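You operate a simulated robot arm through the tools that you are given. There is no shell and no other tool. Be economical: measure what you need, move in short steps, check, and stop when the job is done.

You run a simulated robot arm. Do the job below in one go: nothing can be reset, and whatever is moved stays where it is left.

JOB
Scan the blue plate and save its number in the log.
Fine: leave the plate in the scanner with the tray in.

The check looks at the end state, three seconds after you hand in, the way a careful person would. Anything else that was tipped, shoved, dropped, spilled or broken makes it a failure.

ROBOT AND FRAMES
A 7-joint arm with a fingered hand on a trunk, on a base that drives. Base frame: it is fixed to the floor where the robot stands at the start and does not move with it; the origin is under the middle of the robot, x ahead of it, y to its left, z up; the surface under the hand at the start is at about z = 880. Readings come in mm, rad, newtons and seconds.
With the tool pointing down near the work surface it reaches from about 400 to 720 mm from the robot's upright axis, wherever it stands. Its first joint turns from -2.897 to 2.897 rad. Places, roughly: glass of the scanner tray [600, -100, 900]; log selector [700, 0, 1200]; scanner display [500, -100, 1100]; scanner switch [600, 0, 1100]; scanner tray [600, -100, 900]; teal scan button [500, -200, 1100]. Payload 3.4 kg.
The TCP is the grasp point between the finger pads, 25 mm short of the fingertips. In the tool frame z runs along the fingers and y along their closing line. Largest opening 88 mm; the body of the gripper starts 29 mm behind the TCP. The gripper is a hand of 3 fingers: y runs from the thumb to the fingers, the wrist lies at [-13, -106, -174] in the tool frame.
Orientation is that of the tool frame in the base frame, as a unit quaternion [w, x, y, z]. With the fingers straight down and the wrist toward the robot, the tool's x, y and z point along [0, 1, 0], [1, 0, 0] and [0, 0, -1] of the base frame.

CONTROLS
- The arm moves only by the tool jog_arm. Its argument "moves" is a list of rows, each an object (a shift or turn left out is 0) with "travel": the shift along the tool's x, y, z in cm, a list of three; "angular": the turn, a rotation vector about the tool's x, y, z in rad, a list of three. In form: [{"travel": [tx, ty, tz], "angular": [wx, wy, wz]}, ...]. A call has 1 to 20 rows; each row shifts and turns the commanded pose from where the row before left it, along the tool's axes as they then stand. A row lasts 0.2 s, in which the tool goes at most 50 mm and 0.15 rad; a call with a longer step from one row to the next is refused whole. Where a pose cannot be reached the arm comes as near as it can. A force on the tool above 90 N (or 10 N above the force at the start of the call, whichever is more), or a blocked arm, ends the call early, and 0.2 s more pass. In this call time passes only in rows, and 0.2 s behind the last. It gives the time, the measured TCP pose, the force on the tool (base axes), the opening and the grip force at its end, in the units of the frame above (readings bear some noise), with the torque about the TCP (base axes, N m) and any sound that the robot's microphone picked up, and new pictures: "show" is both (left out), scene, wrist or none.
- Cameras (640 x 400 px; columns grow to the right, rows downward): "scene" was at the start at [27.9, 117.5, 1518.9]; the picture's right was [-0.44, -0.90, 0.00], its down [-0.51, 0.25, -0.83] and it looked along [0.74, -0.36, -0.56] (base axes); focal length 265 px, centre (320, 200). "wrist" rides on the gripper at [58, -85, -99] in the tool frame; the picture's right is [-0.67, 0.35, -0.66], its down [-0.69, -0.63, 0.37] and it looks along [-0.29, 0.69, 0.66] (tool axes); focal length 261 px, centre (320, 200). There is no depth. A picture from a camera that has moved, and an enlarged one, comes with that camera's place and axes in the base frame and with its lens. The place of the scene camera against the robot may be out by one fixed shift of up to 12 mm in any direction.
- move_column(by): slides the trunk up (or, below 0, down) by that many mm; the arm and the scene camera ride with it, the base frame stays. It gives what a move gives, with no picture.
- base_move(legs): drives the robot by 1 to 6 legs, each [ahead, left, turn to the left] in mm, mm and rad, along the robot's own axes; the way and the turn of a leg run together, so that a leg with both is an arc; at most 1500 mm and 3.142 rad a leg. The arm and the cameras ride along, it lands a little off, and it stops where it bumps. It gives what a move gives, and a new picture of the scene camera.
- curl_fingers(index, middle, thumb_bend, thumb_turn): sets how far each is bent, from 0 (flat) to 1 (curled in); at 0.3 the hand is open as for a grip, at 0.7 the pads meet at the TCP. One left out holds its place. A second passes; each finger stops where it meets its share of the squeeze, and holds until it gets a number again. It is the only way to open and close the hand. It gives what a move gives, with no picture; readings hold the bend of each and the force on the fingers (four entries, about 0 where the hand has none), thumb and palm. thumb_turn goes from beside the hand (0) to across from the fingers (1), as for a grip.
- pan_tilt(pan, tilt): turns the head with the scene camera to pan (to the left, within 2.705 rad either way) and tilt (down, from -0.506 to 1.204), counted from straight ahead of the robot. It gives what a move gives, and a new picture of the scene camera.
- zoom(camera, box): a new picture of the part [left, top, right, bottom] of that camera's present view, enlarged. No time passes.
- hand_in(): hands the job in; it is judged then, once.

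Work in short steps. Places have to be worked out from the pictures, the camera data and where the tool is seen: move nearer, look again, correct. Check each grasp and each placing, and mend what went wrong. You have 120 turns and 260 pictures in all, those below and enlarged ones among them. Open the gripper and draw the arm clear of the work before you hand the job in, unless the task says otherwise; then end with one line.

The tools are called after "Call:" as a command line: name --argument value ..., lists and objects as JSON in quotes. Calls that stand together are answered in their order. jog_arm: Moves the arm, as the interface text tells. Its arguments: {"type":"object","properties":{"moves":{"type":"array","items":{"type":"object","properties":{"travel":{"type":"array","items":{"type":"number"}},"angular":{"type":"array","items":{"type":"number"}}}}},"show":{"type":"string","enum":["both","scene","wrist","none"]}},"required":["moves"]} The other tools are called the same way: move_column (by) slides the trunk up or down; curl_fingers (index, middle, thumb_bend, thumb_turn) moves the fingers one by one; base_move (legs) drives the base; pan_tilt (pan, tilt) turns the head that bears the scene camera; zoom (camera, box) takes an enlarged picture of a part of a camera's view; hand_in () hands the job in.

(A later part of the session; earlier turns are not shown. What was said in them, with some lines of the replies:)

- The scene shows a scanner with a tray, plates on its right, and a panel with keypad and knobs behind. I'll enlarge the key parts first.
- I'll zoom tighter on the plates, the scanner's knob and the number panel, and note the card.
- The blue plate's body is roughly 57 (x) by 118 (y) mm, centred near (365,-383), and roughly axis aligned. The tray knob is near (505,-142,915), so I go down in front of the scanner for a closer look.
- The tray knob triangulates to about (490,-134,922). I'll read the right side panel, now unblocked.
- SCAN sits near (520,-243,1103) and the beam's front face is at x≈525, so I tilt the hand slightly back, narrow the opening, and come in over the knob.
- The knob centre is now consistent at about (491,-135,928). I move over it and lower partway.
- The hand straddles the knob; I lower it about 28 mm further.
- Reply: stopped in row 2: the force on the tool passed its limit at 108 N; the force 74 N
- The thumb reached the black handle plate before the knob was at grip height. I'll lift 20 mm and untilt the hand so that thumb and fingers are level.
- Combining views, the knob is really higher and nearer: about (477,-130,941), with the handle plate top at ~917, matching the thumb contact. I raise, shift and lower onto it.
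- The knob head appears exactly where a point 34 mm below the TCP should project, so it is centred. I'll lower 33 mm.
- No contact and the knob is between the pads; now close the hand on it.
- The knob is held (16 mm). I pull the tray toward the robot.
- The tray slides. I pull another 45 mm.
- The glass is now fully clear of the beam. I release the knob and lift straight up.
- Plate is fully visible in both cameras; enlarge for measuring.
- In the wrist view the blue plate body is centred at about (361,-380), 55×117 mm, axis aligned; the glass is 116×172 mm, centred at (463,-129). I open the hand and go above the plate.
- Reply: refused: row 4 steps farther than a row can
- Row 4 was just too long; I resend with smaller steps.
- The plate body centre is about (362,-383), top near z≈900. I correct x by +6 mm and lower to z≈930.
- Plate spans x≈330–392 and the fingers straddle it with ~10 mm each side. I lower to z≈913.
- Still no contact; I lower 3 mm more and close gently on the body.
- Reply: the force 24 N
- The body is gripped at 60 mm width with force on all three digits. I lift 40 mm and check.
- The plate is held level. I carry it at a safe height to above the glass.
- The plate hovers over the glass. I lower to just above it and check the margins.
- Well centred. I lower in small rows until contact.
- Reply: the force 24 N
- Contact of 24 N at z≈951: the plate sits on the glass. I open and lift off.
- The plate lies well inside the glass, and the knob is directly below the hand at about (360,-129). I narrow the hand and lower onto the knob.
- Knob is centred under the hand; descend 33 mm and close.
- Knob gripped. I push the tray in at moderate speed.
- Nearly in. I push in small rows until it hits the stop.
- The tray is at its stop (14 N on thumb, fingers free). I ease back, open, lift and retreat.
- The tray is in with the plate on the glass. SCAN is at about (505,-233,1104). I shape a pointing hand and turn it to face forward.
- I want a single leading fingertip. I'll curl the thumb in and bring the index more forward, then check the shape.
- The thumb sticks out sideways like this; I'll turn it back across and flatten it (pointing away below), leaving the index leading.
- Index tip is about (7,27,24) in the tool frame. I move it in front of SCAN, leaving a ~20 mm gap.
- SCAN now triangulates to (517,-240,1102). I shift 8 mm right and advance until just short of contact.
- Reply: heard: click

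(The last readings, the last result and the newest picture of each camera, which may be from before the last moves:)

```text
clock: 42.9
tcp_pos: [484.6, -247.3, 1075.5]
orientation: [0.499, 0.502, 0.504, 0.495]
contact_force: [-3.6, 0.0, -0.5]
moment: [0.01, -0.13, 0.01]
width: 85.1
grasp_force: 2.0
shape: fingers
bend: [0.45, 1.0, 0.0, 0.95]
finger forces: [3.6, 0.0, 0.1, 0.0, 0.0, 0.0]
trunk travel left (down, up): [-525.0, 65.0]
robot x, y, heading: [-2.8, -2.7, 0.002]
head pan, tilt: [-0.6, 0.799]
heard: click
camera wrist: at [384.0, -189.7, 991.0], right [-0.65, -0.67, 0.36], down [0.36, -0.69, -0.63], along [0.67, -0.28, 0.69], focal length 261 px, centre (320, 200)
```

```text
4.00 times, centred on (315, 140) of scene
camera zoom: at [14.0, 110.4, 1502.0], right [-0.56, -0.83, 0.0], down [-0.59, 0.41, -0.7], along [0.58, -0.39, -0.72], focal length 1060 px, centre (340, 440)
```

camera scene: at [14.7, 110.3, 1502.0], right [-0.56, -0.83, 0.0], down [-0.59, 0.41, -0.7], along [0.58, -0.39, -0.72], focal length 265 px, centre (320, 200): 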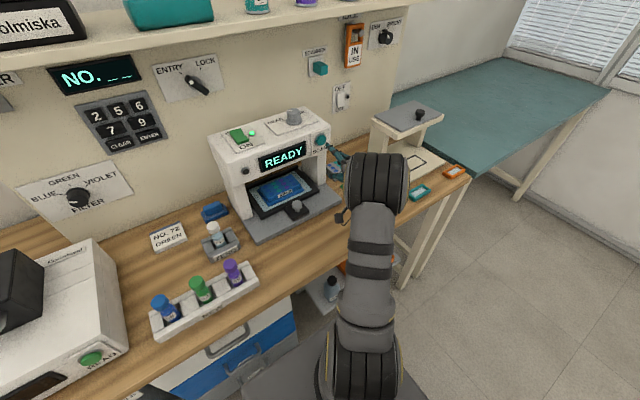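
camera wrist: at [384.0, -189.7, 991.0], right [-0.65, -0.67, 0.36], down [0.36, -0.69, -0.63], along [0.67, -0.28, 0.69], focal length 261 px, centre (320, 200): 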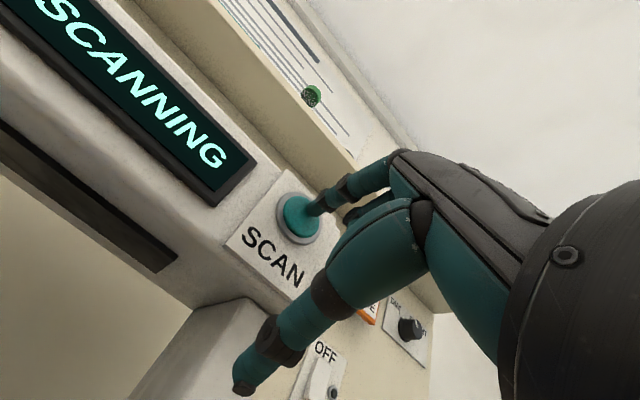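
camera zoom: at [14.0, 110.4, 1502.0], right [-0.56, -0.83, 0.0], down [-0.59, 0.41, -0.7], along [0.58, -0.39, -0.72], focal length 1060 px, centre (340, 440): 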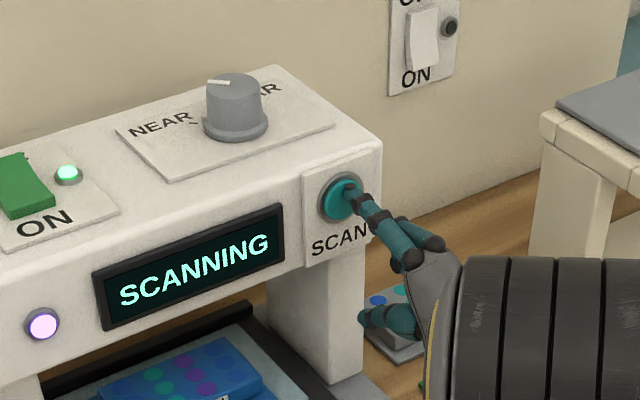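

A click was heard and the display reads SCANNING. I back off and read the result.

Call:
jog_arm --moves '[{"travel": [0, 0, -2.5]}, {"travel": [0, 0, -3]}, {"travel": [0, 0, -3]}, {"travel": [0, 4, 0]}, {"travel": [0, 4, 0]}]' --show "none"

Call:
pan_tilt --pan -0.2 --tilt 0.5

```text
clock: 44.1
tcp_pos: [402.1, -247.8, 1156.2]
orientation: [0.498, 0.502, 0.506, 0.494]
contact_force: [0.4, -1.0, -0.5]
moment: [-0.02, 0.04, 0.01]
width: 85.1
grasp_force: 0.1
shape: fingers
bend: [0.45, 1.0, 0.0, 0.95]
finger forces: [0.1, 0.0, 0.0, 0.0, 0.1, 0.0]
trunk travel left (down, up): [-525.0, 65.0]
robot x, y, heading: [-0.7, 2.3, 0.003]
head pan, tilt: [-0.6, 0.799]
```

```text
clock: 45.0
tcp_pos: [401.4, -247.6, 1155.9]
orientation: [0.498, 0.502, 0.505, 0.495]
contact_force: [0.3, 0.5, -0.2]
moment: [-0.03, 0.0, -0.03]
width: 84.9
grasp_force: 0.1
shape: fingers
bend: [0.45, 1.0, 0.0, 0.95]
finger forces: [0.1, 0.1, 0.1, 0.0, 0.0, 0.0]
trunk travel left (down, up): [-525.0, 65.0]
robot x, y, heading: [-0.3, -0.2, 0.001]
head pan, tilt: [-0.201, 0.499]
camera scene: at [37.3, 137.8, 1527.9], right [-0.2, -0.98, 0.0], down [-0.47, 0.1, -0.88], along [0.86, -0.18, -0.48], focal length 265 px, centre (320, 200)
```

scene: 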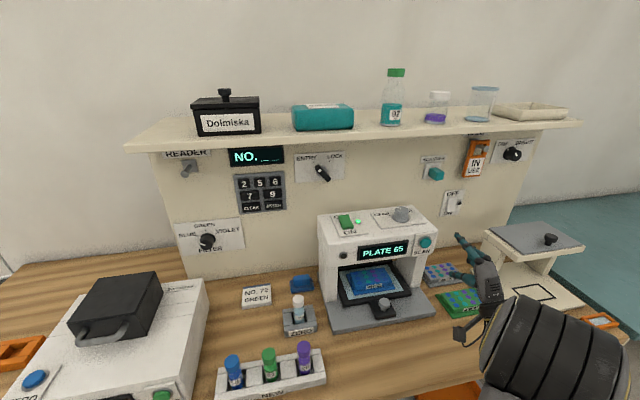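

The display seems to read "PLATE 65"; I enlarge it, the keypad and the log selector to be certain.

Call:
zoom --camera "scene" --box '[310, 195, 450, 285]'

Call:
zoom --camera "scene" --box '[220, 140, 350, 220]'

```text
4.44 times, centred on (380, 240) of scene
camera zoom: at [37.3, 137.8, 1527.9], right [-0.2, -0.98, 0.0], down [-0.47, 0.1, -0.88], along [0.86, -0.18, -0.48], focal length 1178 px, centre (53, 22)
```

zoom: 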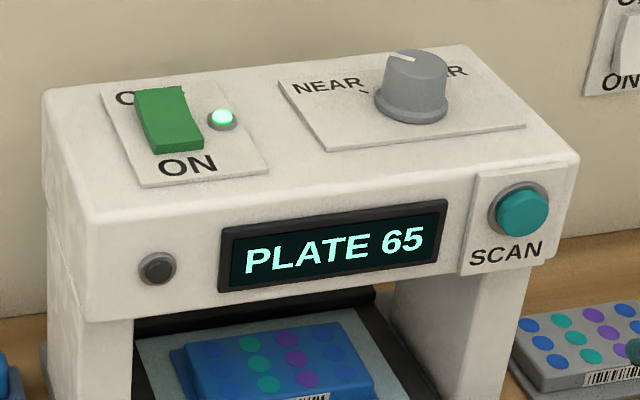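

```text
4.92 times, centred on (285, 180) of scene
camera zoom: at [37.3, 137.8, 1527.9], right [-0.2, -0.98, 0.0], down [-0.47, 0.1, -0.88], along [0.86, -0.18, -0.48], focal length 1304 px, centre (492, 298)
```

zoom: 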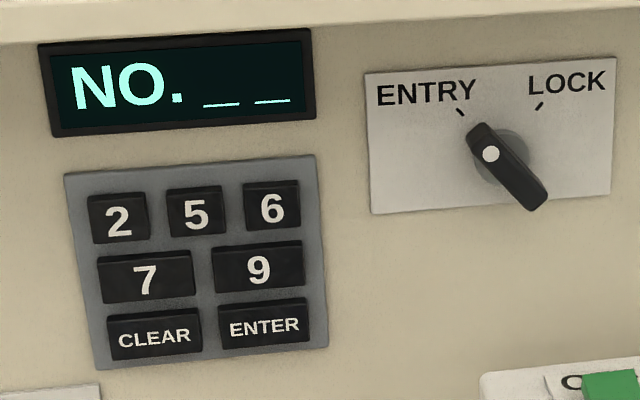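

The scan gives PLATE 65. The selector points at ENTRY. Keys: '6' ≈ (702,126,1222), '5' ≈ (702,167,1222), ENTER ≈ (702,137,1146). I carry the pointing hand across at safe height.

Call:
jog_arm --moves '[{"travel": [0, 4, 0]}, {"travel": [0, 0, 3.5]}, {"travel": [0, 0, 3.5]}, {"travel": [4.1, 0, 0]}, {"travel": [4.1, 0, 0]}, {"travel": [4.1, 0, 0]}, {"travel": [4.1, 0, 0]}, {"travel": [4.1, 0, 0]}, {"travel": [4.1, 0, 0]}, {"travel": [4.1, 0, 0]}, {"travel": [4.1, 0, 0]}, {"travel": [4.1, 0, 0]}]'

Call:
zoom --camera "scene" --box '[200, 130, 360, 250]'

```text
clock: 47.6
tcp_pos: [472.3, -72.5, 1195.8]
orientation: [0.498, 0.502, 0.505, 0.494]
contact_force: [-0.1, -0.9, 0.6]
moment: [-0.03, -0.03, 0.02]
width: 84.8
grasp_force: 0.0
shape: fingers
bend: [0.45, 1.0, 0.0, 0.95]
finger forces: [0.0, 0.0, 0.0, 0.0, 0.1, 0.0]
out of reach, approached as far as the arm can: row 8, 9, 10, 11, 12
trunk travel left (down, up): [-525.0, 65.0]
robot x, y, heading: [1.4, 1.8, -0.002]
head pan, tilt: [-0.201, 0.499]
camera scene: at [37.3, 138.0, 1527.9], right [-0.2, -0.98, 0.0], down [-0.47, 0.1, -0.88], along [0.86, -0.17, -0.48], focal length 265 px, centre (320, 200)
camera wrist: at [371.1, -15.2, 1110.4], right [-0.65, -0.67, 0.36], down [0.36, -0.69, -0.63], along [0.67, -0.28, 0.69], focal length 261 px, centre (320, 200)
```

scene: 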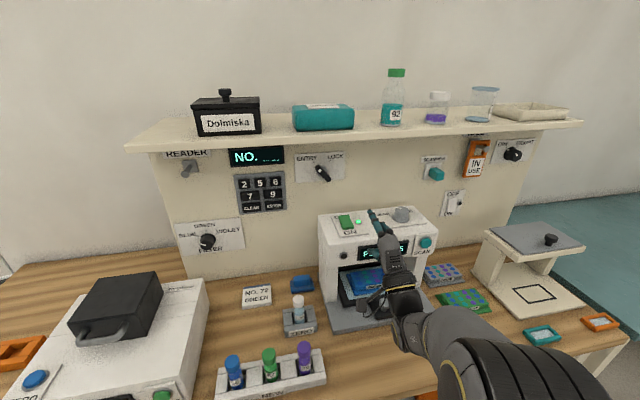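
wrist: 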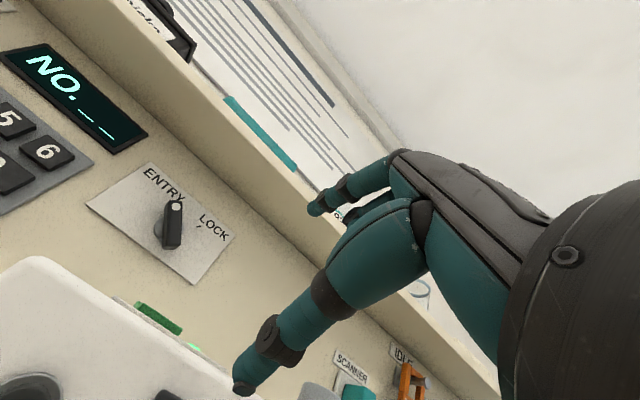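

```text
3.33 times, centred on (280, 190) of scene
camera zoom: at [37.3, 138.0, 1527.9], right [-0.2, -0.98, 0.0], down [-0.47, 0.1, -0.88], along [0.86, -0.17, -0.48], focal length 883 px, centre (453, 233)
```

zoom: 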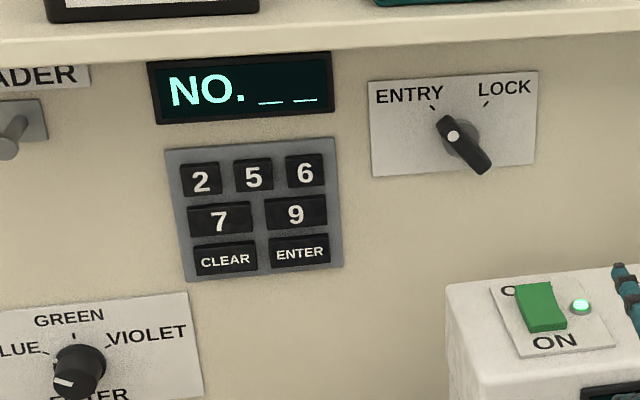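

The arm's reach ends at y≈-72 here, so I'll drive the base left. First I look at the floor on that side.

Call:
pan_tilt --pan 0.9 --tilt 1.0

```text
clock: 48.9
tcp_pos: [471.1, -72.3, 1195.0]
orientation: [0.498, 0.502, 0.505, 0.494]
contact_force: [0.5, 0.0, 0.2]
moment: [0.06, 0.0, 0.02]
width: 85.0
grasp_force: 0.1
shape: fingers
bend: [0.45, 1.0, 0.0, 0.95]
finger forces: [0.1, 0.0, 0.0, 0.0, 0.1, 0.0]
trunk travel left (down, up): [-525.0, 65.0]
robot x, y, heading: [0.1, 2.1, -0.002]
head pan, tilt: [0.901, 1.0]
camera scene: at [-8.5, 210.6, 1486.8], right [0.78, -0.62, 0.0], down [-0.52, -0.66, -0.54], along [0.34, 0.42, -0.84], focal length 265 px, centre (320, 200)
```

scene: 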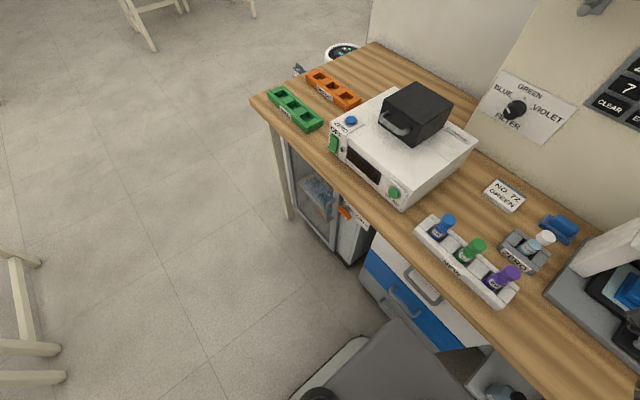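

The floor to the left is clear; cabinet handles are close, so I back off 60 mm first and then slide 280 mm left.

Call:
base_move --legs '[[-60, 0, 0], [0, 280, 0]]'

Call:
pan_tilt --pan -0.2 --tilt 0.5

```text
clock: 51.5
tcp_pos: [412.9, 210.5, 1195.6]
orientation: [0.497, 0.501, 0.507, 0.495]
contact_force: [0.3, 0.3, 0.3]
moment: [0.0, 0.03, 0.0]
width: 85.1
grasp_force: 0.1
shape: fingers
bend: [0.45, 1.0, 0.0, 0.95]
finger forces: [0.1, 0.0, 0.1, 0.1, 0.0, 0.1]
trunk travel left (down, up): [-525.0, 65.0]
robot x, y, heading: [-60.7, 282.1, 0.007]
head pan, tilt: [0.901, 1.0]
camera scene: at [-69.0, 491.8, 1486.7], right [0.79, -0.62, 0.0], down [-0.52, -0.66, -0.54], along [0.33, 0.42, -0.84], focal length 265 px, centre (320, 200)
```

scene: 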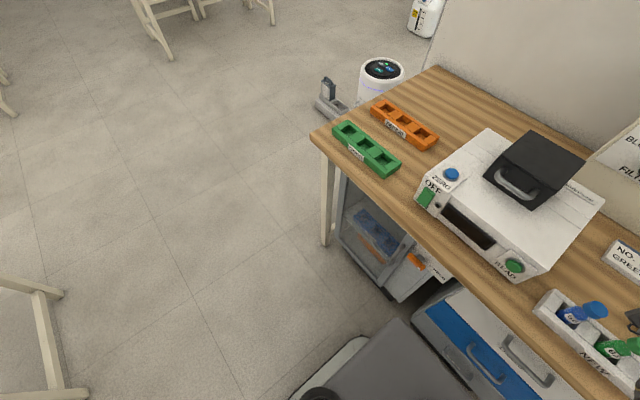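

```text
clock: 52.8
tcp_pos: [413.4, 211.4, 1195.5]
orientation: [0.498, 0.501, 0.506, 0.495]
contact_force: [-1.0, 0.0, 0.7]
moment: [-0.03, 0.01, -0.02]
width: 85.1
grasp_force: 0.1
shape: fingers
bend: [0.45, 1.0, 0.0, 0.95]
finger forces: [0.0, 0.1, 0.0, 0.1, 0.0, 0.1]
trunk travel left (down, up): [-525.0, 65.0]
robot x, y, heading: [-60.5, 276.8, 0.003]
head pan, tilt: [-0.201, 0.499]
camera scene: at [-22.7, 418.9, 1527.9], right [-0.19, -0.98, 0.0], down [-0.47, 0.09, -0.88], along [0.86, -0.17, -0.48], focal length 265 px, centre (320, 200)
```

scene: 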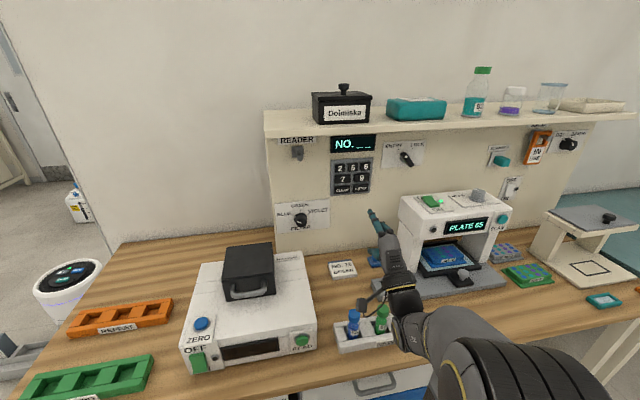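

Base placed. Now I bring the hand to y≈122 and forward toward the keypad, checking that the arm follows.

Call:
jog_arm --moves '[{"travel": [-3, 0, 0]}, {"travel": [-3, 0, 0]}, {"travel": [-2.9, 0, 0]}, {"travel": [0, 0, 4.5]}, {"travel": [0, 0, 4.5]}, {"travel": [0, 0, 4.5]}]'

Call:
zoom --camera "scene" --box '[300, 120, 440, 220]'

```text
clock: 54.2
tcp_pos: [546.6, 122.3, 1193.9]
orientation: [0.498, 0.501, 0.506, 0.496]
contact_force: [0.2, -0.4, -0.8]
moment: [0.0, -0.05, 0.01]
width: 84.7
grasp_force: 0.0
shape: fingers
bend: [0.45, 1.0, 0.0, 0.95]
finger forces: [0.1, 0.1, 0.0, 0.1, 0.0, 0.0]
trunk travel left (down, up): [-525.0, 65.0]
robot x, y, heading: [-62.4, 279.2, 0.004]
head pan, tilt: [-0.201, 0.499]
camera scene: at [-22.3, 418.7, 1527.9], right [-0.19, -0.98, 0.0], down [-0.47, 0.09, -0.88], along [0.86, -0.17, -0.48], focal length 265 px, centre (320, 200)
camera wrist: at [445.6, 178.7, 1109.9], right [-0.65, -0.67, 0.36], down [0.36, -0.69, -0.63], along [0.67, -0.28, 0.69], focal length 261 px, centre (320, 200)
```

scene: 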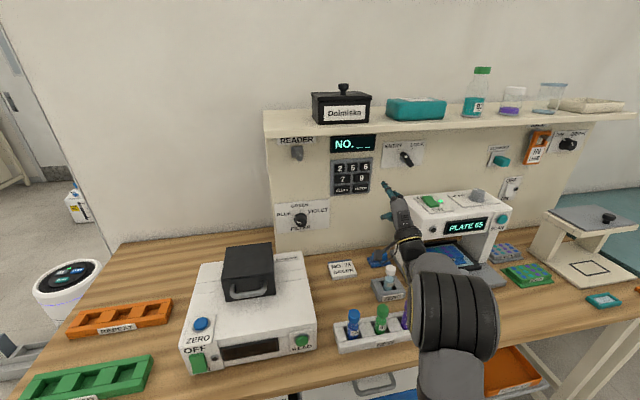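
wrist: 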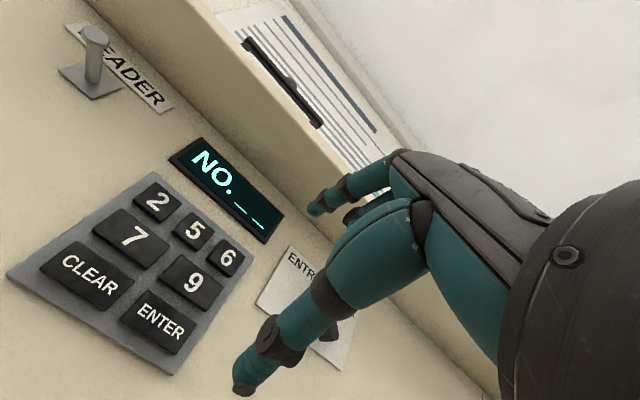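

```text
4.00 times, centred on (370, 170) of scene
camera zoom: at [-22.3, 418.7, 1527.9], right [-0.19, -0.98, 0.0], down [-0.47, 0.09, -0.88], along [0.86, -0.17, -0.48], focal length 1060 px, centre (120, 320)
```

zoom: 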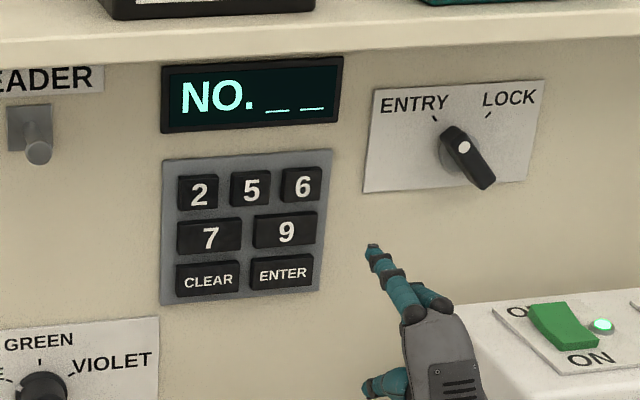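

Keys from the wrist view: '6' (695,130,1216), '5' (695,170,1217), ENTER (695,140,1145). I advance to ~25 mm from '6'.

Call:
jog_arm --moves '[{"travel": [0.5, -0.5, 3.0]}, {"travel": [0, 0, 3.5]}, {"travel": [0, 0, 2.6]}]' --show "wrist"

Call:
zoom --camera "scene" --box '[320, 130, 420, 200]'

```text
clock: 55.0
tcp_pos: [640.2, 127.6, 1187.2]
orientation: [0.497, 0.501, 0.507, 0.495]
contact_force: [0.3, 1.1, -0.1]
moment: [-0.02, 0.01, 0.02]
width: 84.8
grasp_force: 0.1
shape: fingers
bend: [0.45, 1.0, 0.0, 0.95]
finger forces: [0.0, 0.1, 0.1, 0.0, 0.0, 0.0]
trunk travel left (down, up): [-525.0, 65.0]
robot x, y, heading: [-56.8, 277.1, 0.008]
head pan, tilt: [-0.201, 0.499]
camera wrist: at [538.2, 184.5, 1102.5], right [-0.65, -0.67, 0.36], down [0.36, -0.69, -0.63], along [0.67, -0.28, 0.69], focal length 261 px, centre (320, 200)
```

wrist: 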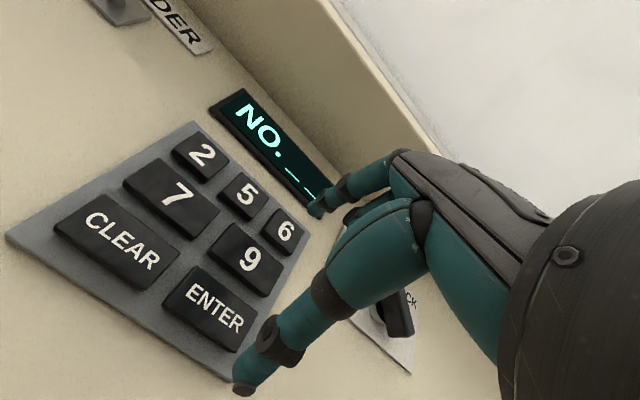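

```text
5.71 times, centred on (370, 165) of scene
camera zoom: at [-22.5, 418.7, 1527.9], right [-0.19, -0.98, 0.0], down [-0.47, 0.09, -0.88], along [0.86, -0.17, -0.48], focal length 1514 px, centre (34, 400)
```

zoom: 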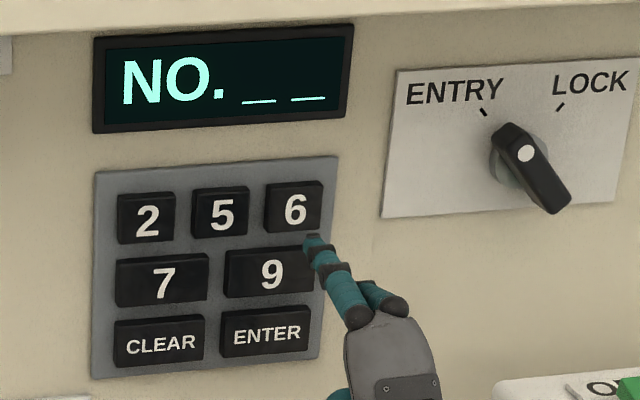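

Predicted arrival of the tip is on key '6'. I advance slowly, watching for the click.

Call:
jog_arm --moves '[{"travel": [0, 0.3, 1.2]}, {"travel": [0, 0, 0.6]}, {"travel": [0, 0, 0.4]}]' --show "wrist"

Call:
zoom --camera "scene" --box '[320, 130, 420, 200]'

```text
clock: 55.8
tcp_pos: [660.9, 126.7, 1191.1]
orientation: [0.497, 0.5, 0.507, 0.496]
contact_force: [-0.3, -0.2, -0.7]
moment: [0.03, 0.01, 0.01]
width: 85.0
grasp_force: 0.1
shape: fingers
bend: [0.45, 1.0, 0.0, 0.95]
finger forces: [0.0, 0.0, 0.1, 0.0, 0.0, 0.0]
trunk travel left (down, up): [-525.0, 65.0]
robot x, y, heading: [-60.9, 279.9, 0.002]
head pan, tilt: [-0.201, 0.499]
camera wrist: at [559.8, 184.6, 1106.0], right [-0.65, -0.67, 0.36], down [0.36, -0.69, -0.63], along [0.67, -0.28, 0.69], focal length 261 px, centre (320, 200)
```

wrist: 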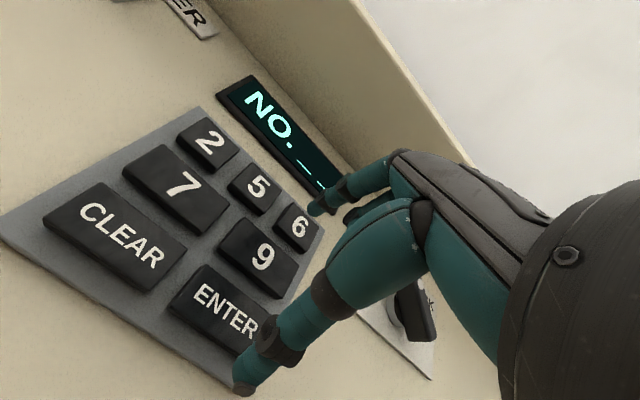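

```text
5.71 times, centred on (370, 165) of scene
camera zoom: at [-22.7, 418.8, 1527.9], right [-0.19, -0.98, 0.0], down [-0.47, 0.09, -0.88], along [0.86, -0.17, -0.48], focal length 1514 px, centre (34, 400)
```

zoom: 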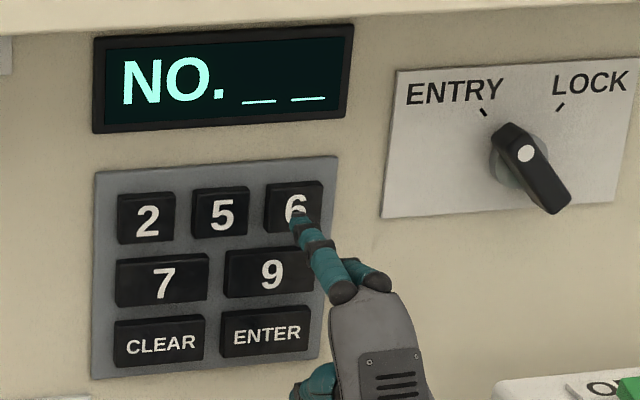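

Wrist view suggests the tip is slightly high; I lower 5 mm and advance in small rows.

Call:
jog_arm --moves '[{"travel": [0, -0.5, 0.3]}, {"travel": [0, 0, 0.4]}, {"travel": [0, 0, 0.4]}]' --show "wrist"

Call:
zoom --camera "scene" --box '[320, 130, 420, 200]'

```text
clock: 56.6
tcp_pos: [673.5, 126.9, 1185.0]
orientation: [0.498, 0.501, 0.505, 0.496]
contact_force: [-0.1, -0.6, 0.3]
moment: [-0.03, -0.01, 0.02]
width: 85.0
grasp_force: 0.0
shape: fingers
bend: [0.45, 1.0, 0.0, 0.95]
finger forces: [0.1, 0.0, 0.0, 0.0, 0.0, 0.1]
trunk travel left (down, up): [-525.0, 65.0]
robot x, y, heading: [-58.4, 281.3, -0.001]
head pan, tilt: [-0.201, 0.499]
camera wrist: at [571.4, 183.9, 1100.4], right [-0.65, -0.67, 0.36], down [0.36, -0.69, -0.63], along [0.67, -0.28, 0.69], focal length 261 px, centre (320, 200)
```

wrist: 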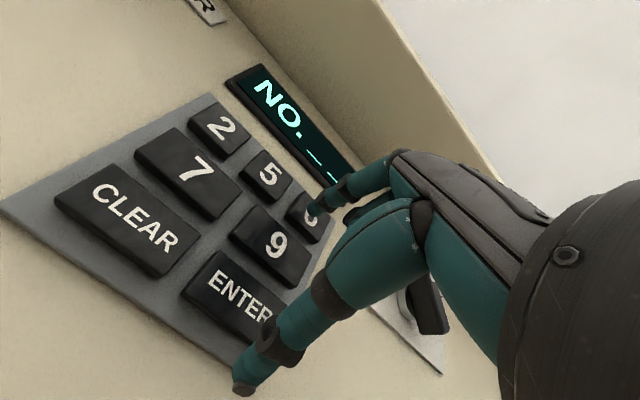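

```text
5.71 times, centred on (370, 165) of scene
camera zoom: at [-22.7, 418.8, 1527.9], right [-0.19, -0.98, 0.0], down [-0.47, 0.09, -0.88], along [0.86, -0.17, -0.48], focal length 1514 px, centre (34, 400)
```

zoom: 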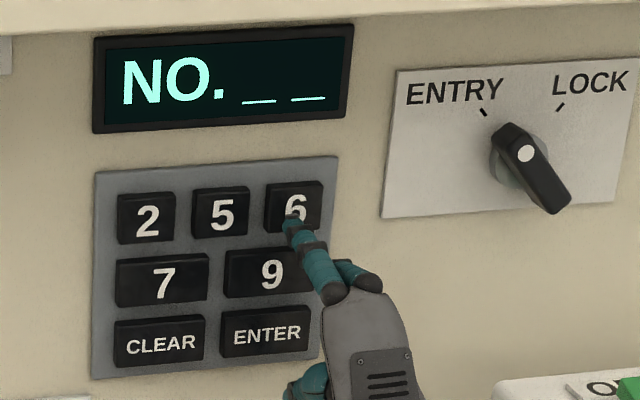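

Tip overlies '6' with a few mm left; continue forward.

Call:
jog_arm --moves '[{"travel": [0, 0, 0.3]}, {"travel": [0, 0, 0.3]}, {"travel": [0, 0, 0.3]}]' --show "wrist"

Call:
zoom --camera "scene" --box '[320, 130, 420, 200]'

```text
clock: 57.4
tcp_pos: [681.5, 127.7, 1184.9]
orientation: [0.497, 0.5, 0.506, 0.496]
contact_force: [-1.8, -0.1, 0.6]
moment: [-0.01, 0.0, 0.06]
width: 85.4
grasp_force: 0.6
shape: fingers
bend: [0.45, 1.0, 0.0, 0.95]
finger forces: [1.4, 0.1, 0.0, 0.0, 0.0, 0.0]
trunk travel left (down, up): [-525.0, 65.0]
robot x, y, heading: [-58.7, 283.2, 0.005]
head pan, tilt: [-0.201, 0.499]
camera wrist: at [579.9, 184.0, 1100.1], right [-0.65, -0.67, 0.36], down [0.36, -0.69, -0.63], along [0.67, -0.28, 0.69], focal length 261 px, centre (320, 200)
```

wrist: 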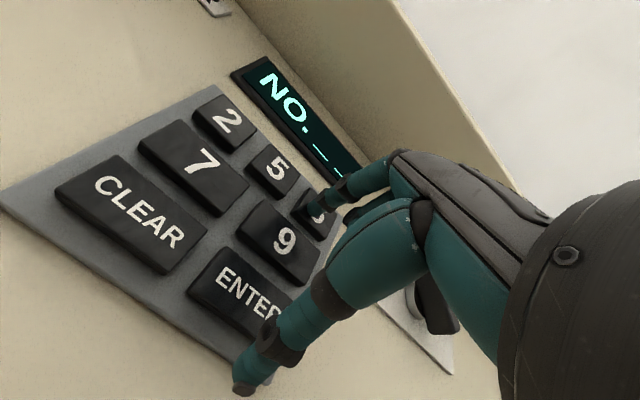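

```text
5.71 times, centred on (370, 165) of scene
camera zoom: at [-23.0, 418.8, 1527.9], right [-0.19, -0.98, 0.0], down [-0.47, 0.09, -0.88], along [0.86, -0.17, -0.48], focal length 1514 px, centre (34, 400)
```

zoom: 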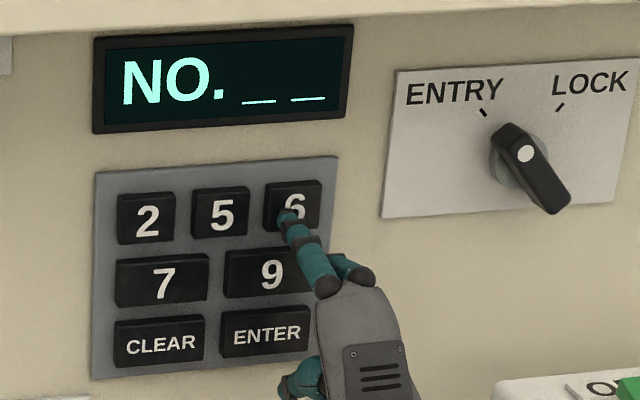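

Contact on '6' begun (1.4 N). A little further for the click.

Call:
jog_arm --moves '[{"travel": [0, 0, 0.2]}, {"travel": [0, 0, 0.2]}]' --show "none"

Call:
zoom --camera "scene" --box '[320, 130, 420, 200]'

```text
clock: 58.0
tcp_pos: [684.4, 128.2, 1185.5]
orientation: [0.498, 0.501, 0.506, 0.496]
contact_force: [-8.7, -0.5, -1.5]
moment: [-0.01, -0.28, 0.07]
width: 84.5
grasp_force: 4.0
shape: fingers
bend: [0.45, 1.0, 0.0, 0.95]
finger forces: [8.5, 0.0, 0.1, 0.0, 0.1, 0.0]
trunk travel left (down, up): [-525.0, 65.0]
robot x, y, heading: [-60.4, 281.0, 0.005]
head pan, tilt: [-0.201, 0.499]
heard: click
```

```text
5.71 times, centred on (370, 165) of scene
camera zoom: at [-24.4, 418.7, 1527.9], right [-0.19, -0.98, 0.0], down [-0.47, 0.09, -0.88], along [0.86, -0.17, -0.48], focal length 1514 px, centre (34, 400)
```

zoom: 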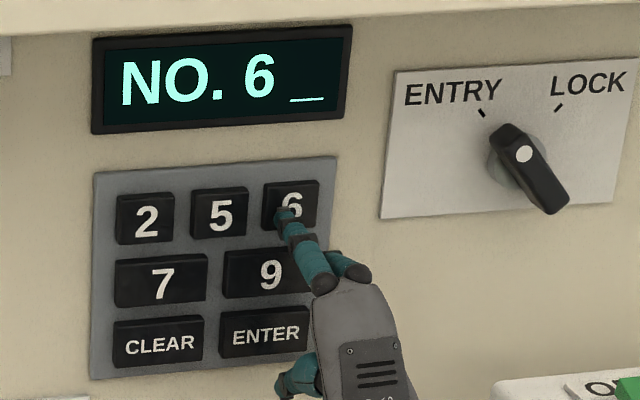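

"NO. 6_" is shown. I back off, shift 36 mm left to '5', and advance to just before contact.

Call:
jog_arm --moves '[{"travel": [0, 0, -2.0]}, {"travel": [3.6, 0, 0]}, {"travel": [0, 0, 1.2]}]' --show "none"

Call:
zoom --camera "scene" --box '[320, 130, 420, 200]'

```text
clock: 58.8
tcp_pos: [679.2, 163.4, 1184.8]
orientation: [0.496, 0.501, 0.508, 0.495]
contact_force: [0.4, 0.4, -0.2]
moment: [0.0, -0.03, 0.02]
width: 85.1
grasp_force: 0.1
shape: fingers
bend: [0.45, 1.0, 0.0, 0.95]
finger forces: [0.1, 0.1, 0.1, 0.1, 0.0, 0.0]
trunk travel left (down, up): [-525.0, 65.0]
robot x, y, heading: [-58.3, 279.9, 0.008]
head pan, tilt: [-0.201, 0.499]
```

```text
5.71 times, centred on (370, 165) of scene
camera zoom: at [-22.4, 419.0, 1527.9], right [-0.19, -0.98, 0.0], down [-0.47, 0.09, -0.88], along [0.86, -0.17, -0.48], focal length 1514 px, centre (34, 400)
```

zoom: 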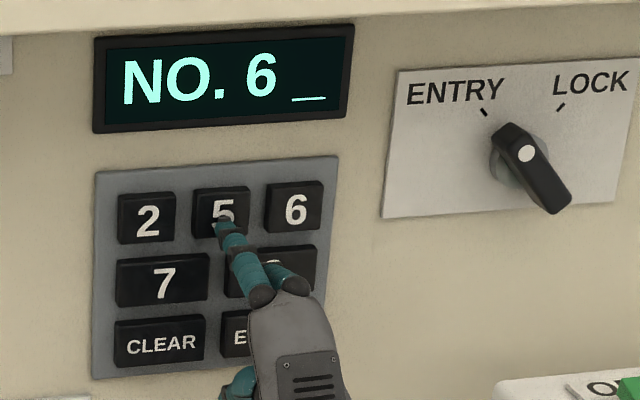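

The tip is on '5'. I press it in small rows.

Call:
jog_arm --moves '[{"travel": [0, 0.2, 0.4]}, {"travel": [0, 0, 0.3]}]' --show "none"

Call:
zoom --camera "scene" --box '[320, 130, 420, 200]'

```text
clock: 59.4
tcp_pos: [684.1, 163.7, 1187.1]
orientation: [0.497, 0.501, 0.506, 0.495]
contact_force: [-6.9, -0.5, -1.4]
moment: [0.01, -0.23, 0.08]
width: 83.8
grasp_force: 3.6
shape: fingers
bend: [0.46, 1.0, 0.0, 0.95]
finger forces: [6.8, 0.0, 0.0, 0.1, 0.0, 0.0]
trunk travel left (down, up): [-525.0, 65.0]
robot x, y, heading: [-59.4, 280.7, 0.007]
head pan, tilt: [-0.201, 0.499]
heard: click
```

```text
5.71 times, centred on (370, 165) of scene
camera zoom: at [-24.0, 418.8, 1527.9], right [-0.19, -0.98, 0.0], down [-0.47, 0.09, -0.88], along [0.86, -0.17, -0.48], focal length 1514 px, centre (34, 400)
```

zoom: 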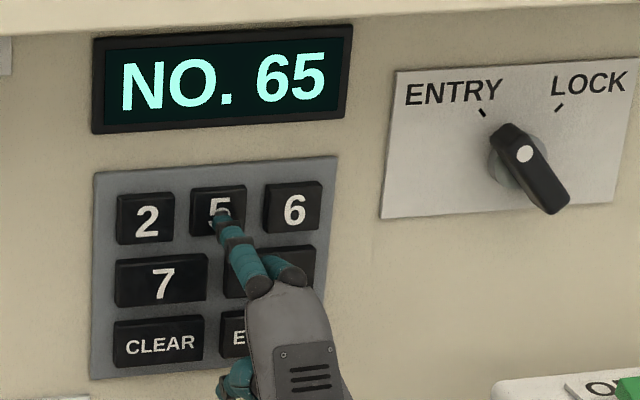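

"NO. 65" is on the display. ENTER is lower, so I'll back off and tilt the hand down 0.5 rad to keep the wrist well above the vials, then line up with ENTER.

Call:
jog_arm --moves '[{"travel": [0, 0, -3.5]}, {"angular": [0.125, 0, 0]}, {"angular": [0.125, 0, 0]}, {"angular": [0.125, 0, 0]}, {"angular": [0.125, 0, 0]}, {"travel": [-1.53, -2.4, 0.9]}, {"travel": [-1.53, -2.4, 0.9]}]'

Call:
zoom --camera "scene" --box '[320, 130, 420, 200]'

```text
clock: 61.0
tcp_pos: [641.2, 131.8, 1137.3]
orientation: [0.358, 0.608, 0.613, 0.355]
contact_force: [-0.2, 1.0, -0.3]
moment: [0.04, -0.01, -0.02]
width: 84.7
grasp_force: 0.0
shape: fingers
bend: [0.45, 1.0, 0.0, 0.95]
finger forces: [0.0, 0.0, 0.0, 0.1, 0.1, 0.1]
trunk travel left (down, up): [-525.0, 65.0]
robot x, y, heading: [-59.3, 282.3, 0.006]
head pan, tilt: [-0.201, 0.499]
camera scene: at [-22.5, 418.6, 1528.0], right [-0.19, -0.98, 0.0], down [-0.47, 0.09, -0.88], along [0.86, -0.17, -0.48], focal length 265 px, centre (320, 200)
camera wrist: at [512.0, 188.6, 1110.4], right [-0.4, -0.67, 0.63], down [0.01, -0.69, -0.72], along [0.92, -0.28, 0.28], focal length 261 px, centre (320, 200)
```

scene: 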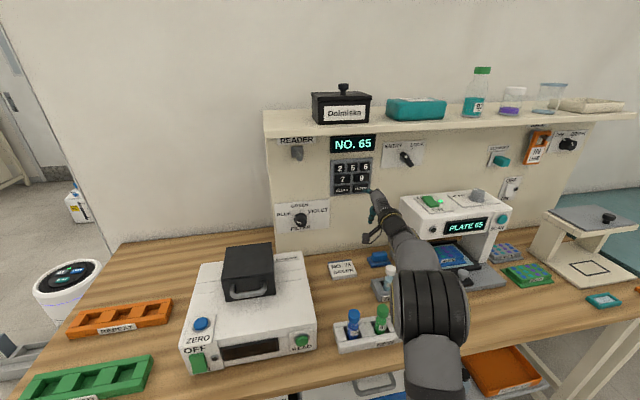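
wrist: 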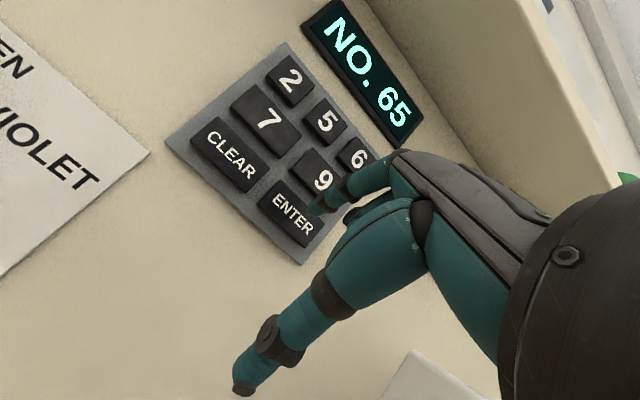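

```text
5.71 times, centred on (370, 165) of scene
camera zoom: at [-22.5, 418.6, 1528.0], right [-0.19, -0.98, 0.0], down [-0.47, 0.09, -0.88], along [0.86, -0.17, -0.48], focal length 1514 px, centre (34, 400)
```

zoom: 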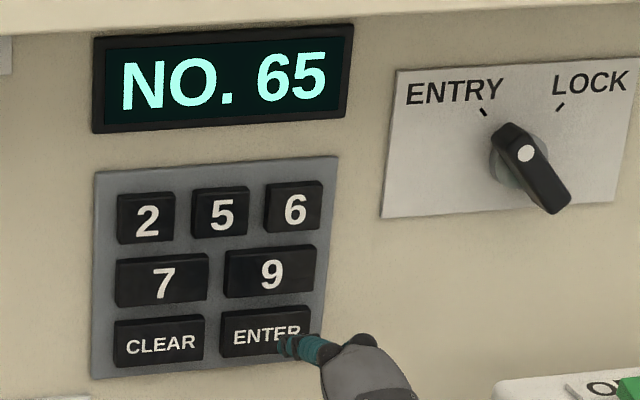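

Tip on track for ENTER. I move forward 25 mm and 4 mm down.

Call:
jog_arm --moves '[{"travel": [0, 0.42, 1.19]}, {"travel": [0, 0.42, 1.19]}]' --show "wrist"

Call:
zoom --camera "scene" --box '[320, 130, 420, 200]'

```text
clock: 61.6
tcp_pos: [665.5, 131.8, 1132.7]
orientation: [0.358, 0.609, 0.613, 0.355]
contact_force: [-0.5, 0.8, 0.0]
moment: [-0.02, 0.02, -0.01]
width: 84.6
grasp_force: 0.0
shape: fingers
bend: [0.45, 1.0, 0.0, 0.95]
finger forces: [0.3, 0.0, 0.1, 0.0, 0.0, 0.0]
trunk travel left (down, up): [-525.0, 65.0]
robot x, y, heading: [-58.0, 282.0, 0.006]
head pan, tilt: [-0.201, 0.499]
camera wrist: at [536.7, 188.9, 1105.5], right [-0.4, -0.67, 0.63], down [0.01, -0.69, -0.72], along [0.92, -0.28, 0.28], focal length 261 px, centre (320, 200)
```

wrist: 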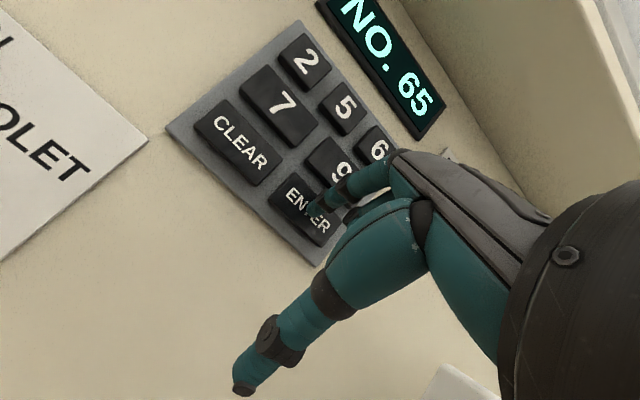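

```text
5.71 times, centred on (370, 165) of scene
camera zoom: at [-22.6, 418.7, 1527.9], right [-0.19, -0.98, 0.0], down [-0.47, 0.09, -0.88], along [0.86, -0.17, -0.48], focal length 1514 px, centre (34, 400)
```

zoom: 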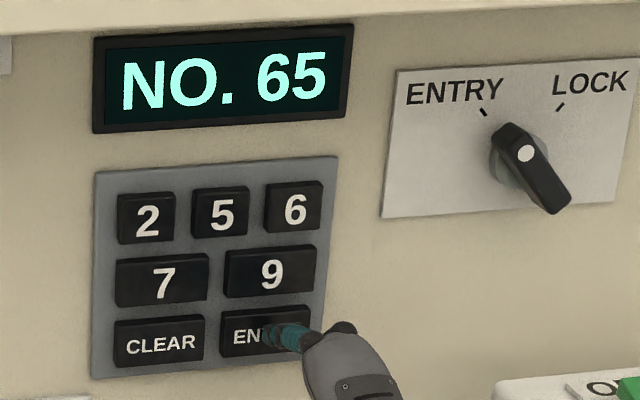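

The tip is on ENTER (first touch 0.3 N). I press straight forward.

Call:
jog_arm --moves '[{"travel": [0, 0.12, 0.25]}, {"travel": [0, 0.12, 0.25]}]' --show "none"

Call:
zoom --camera "scene" --box '[320, 130, 420, 200]'

```text
clock: 62.2
tcp_pos: [671.1, 133.5, 1133.1]
orientation: [0.359, 0.609, 0.612, 0.355]
contact_force: [-7.8, -0.9, 1.7]
moment: [0.03, -0.24, 0.04]
width: 83.4
grasp_force: 4.1
shape: fingers
bend: [0.47, 1.0, 0.0, 0.95]
finger forces: [8.0, 0.1, 0.1, 0.0, 0.0, 0.0]
trunk travel left (down, up): [-525.0, 65.0]
robot x, y, heading: [-58.0, 284.9, 0.004]
head pan, tilt: [-0.201, 0.499]
heard: click
```

```text
5.71 times, centred on (370, 165) of scene
camera zoom: at [-24.7, 418.6, 1528.0], right [-0.19, -0.98, 0.0], down [-0.47, 0.09, -0.88], along [0.86, -0.17, -0.48], focal length 1514 px, centre (34, 400)
```

zoom: 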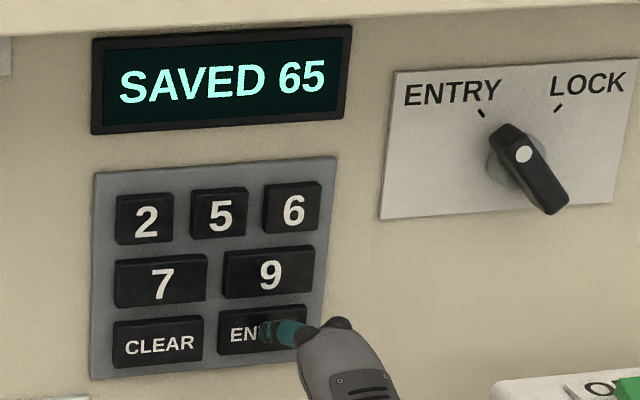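

The log shows "SAVED 65". I withdraw the hand back and up.

Call:
jog_arm --moves '[{"travel": [0, -1.2, -2.2]}, {"travel": [0, -1.9, -3.5]}, {"travel": [0, -1.2, -4.2]}, {"travel": [0, -0.4, -4.2]}, {"travel": [0, -0.4, -4.2]}]' --show "none"

Call:
curl_fingers --index 0.3 --middle 0.3 --thumb_bend 0.3

Call:
pan_tilt --pan -0.4 --tilt 0.6

Call:
zoom --camera "scene" --box '[260, 80, 560, 280]'

```text
clock: 63.4
tcp_pos: [487.6, 135.0, 1177.5]
orientation: [0.358, 0.609, 0.613, 0.355]
contact_force: [-0.2, -0.5, 0.0]
moment: [0.0, 0.04, 0.0]
width: 84.6
grasp_force: 0.0
shape: fingers
bend: [0.45, 1.0, 0.0, 0.95]
finger forces: [0.0, 0.0, 0.0, 0.0, 0.0, 0.0]
trunk travel left (down, up): [-525.0, 65.0]
robot x, y, heading: [-56.3, 280.0, 0.003]
head pan, tilt: [-0.201, 0.499]
```

```text
clock: 64.4
tcp_pos: [487.5, 133.9, 1176.3]
orientation: [0.358, 0.608, 0.614, 0.355]
contact_force: [0.6, 0.1, -0.7]
moment: [0.0, 0.0, 0.0]
width: 85.1
grasp_force: 0.0
shape: fingers
bend: [0.3, 0.3, 0.3, 0.97]
finger forces: [0.0, 0.0, 0.1, 0.0, 0.0, 0.0]
trunk travel left (down, up): [-525.0, 65.0]
robot x, y, heading: [-64.0, 281.4, 0.007]
head pan, tilt: [-0.201, 0.499]
```

```text
clock: 65.1
tcp_pos: [487.1, 134.1, 1176.8]
orientation: [0.358, 0.609, 0.613, 0.354]
contact_force: [0.3, -0.5, -0.4]
moment: [0.0, 0.0, -0.01]
width: 85.1
grasp_force: 0.0
shape: fingers
bend: [0.3, 0.3, 0.3, 0.97]
finger forces: [0.0, 0.0, 0.1, 0.0, 0.0, 0.1]
trunk travel left (down, up): [-525.0, 65.0]
robot x, y, heading: [-57.8, 282.4, 0.008]
head pan, tilt: [-0.4, 0.6]
camera scene: at [-30.3, 402.5, 1518.9], right [-0.38, -0.92, 0.0], down [-0.52, 0.22, -0.83], along [0.76, -0.32, -0.56], focal length 265 px, centre (320, 200)
```

scene: 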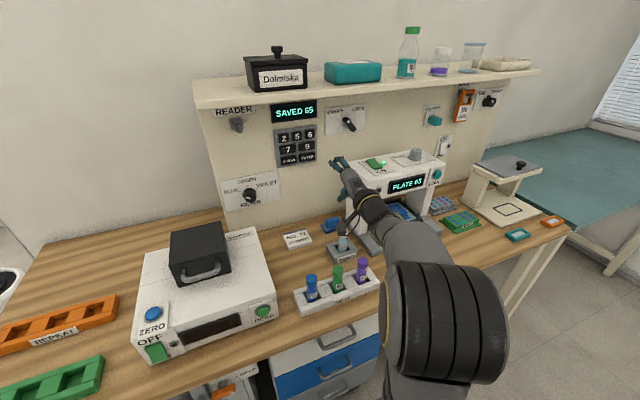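

```text
2.00 times, centred on (410, 180) of scene
camera zoom: at [-30.3, 402.5, 1518.9], right [-0.38, -0.92, 0.0], down [-0.52, 0.22, -0.83], along [0.76, -0.32, -0.56], focal length 530 px, centre (140, 240)
```

zoom: 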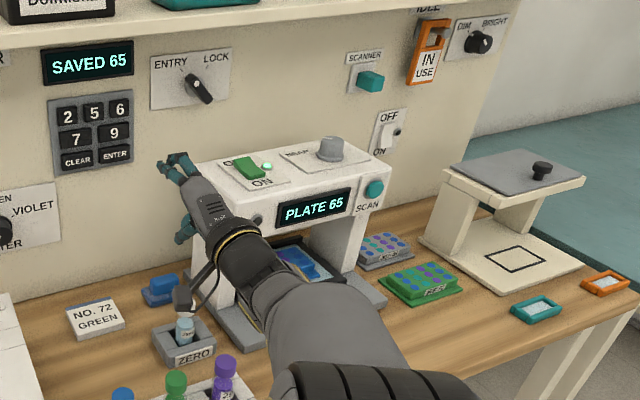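

Everything stands in order: "SAVED 65", "PLATE 65", tray in. I drive back 250 mm so that the arm is clear and take a last look.

Call:
base_move --legs '[[-250, 0, 0]]'

Call:
zoom --camera "scene" --box '[240, 100, 560, 300]'

```text
clock: 66.9
tcp_pos: [240.6, 133.8, 1176.5]
orientation: [0.357, 0.607, 0.614, 0.355]
contact_force: [-0.6, 0.2, -0.3]
moment: [0.02, 0.03, 0.01]
width: 85.1
grasp_force: 0.1
shape: fingers
bend: [0.3, 0.3, 0.3, 0.97]
finger forces: [0.1, 0.1, 0.1, 0.1, 0.0, 0.1]
trunk travel left (down, up): [-525.0, 65.0]
robot x, y, heading: [-303.3, 278.6, 0.008]
head pan, tilt: [-0.4, 0.6]
camera scene: at [-278.9, 400.9, 1518.8], right [-0.38, -0.92, 0.0], down [-0.52, 0.22, -0.83], along [0.76, -0.31, -0.56], focal length 265 px, centre (320, 200)
```

scene: 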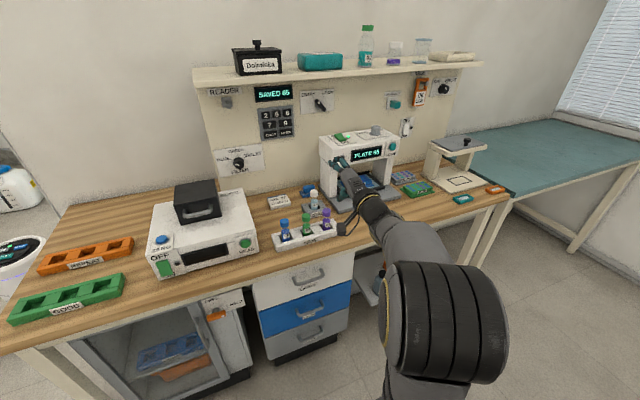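

```text
2.00 times, centred on (400, 200) of scene
camera zoom: at [-278.9, 400.9, 1518.8], right [-0.38, -0.92, 0.0], down [-0.52, 0.22, -0.83], along [0.76, -0.31, -0.56], focal length 530 px, centre (160, 200)
```

zoom: 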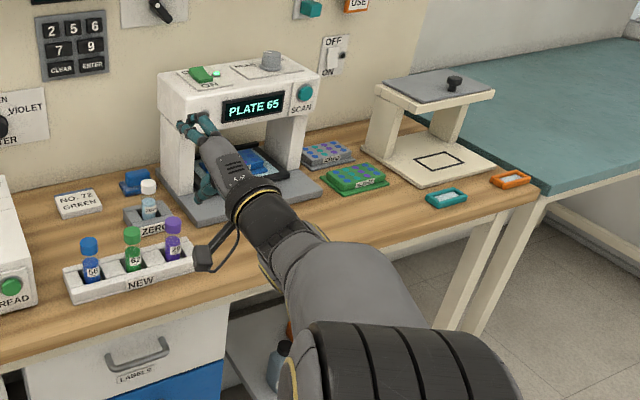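

The arm is clear, nothing else has been moved, and the log holds 65, so I hand in.

Call:
hand_in

```text
The job is handed in.
```

The blue plate scanned as number 65, and the log display reads "SAVED 65"; the plate is still in the scanner with the tray in.
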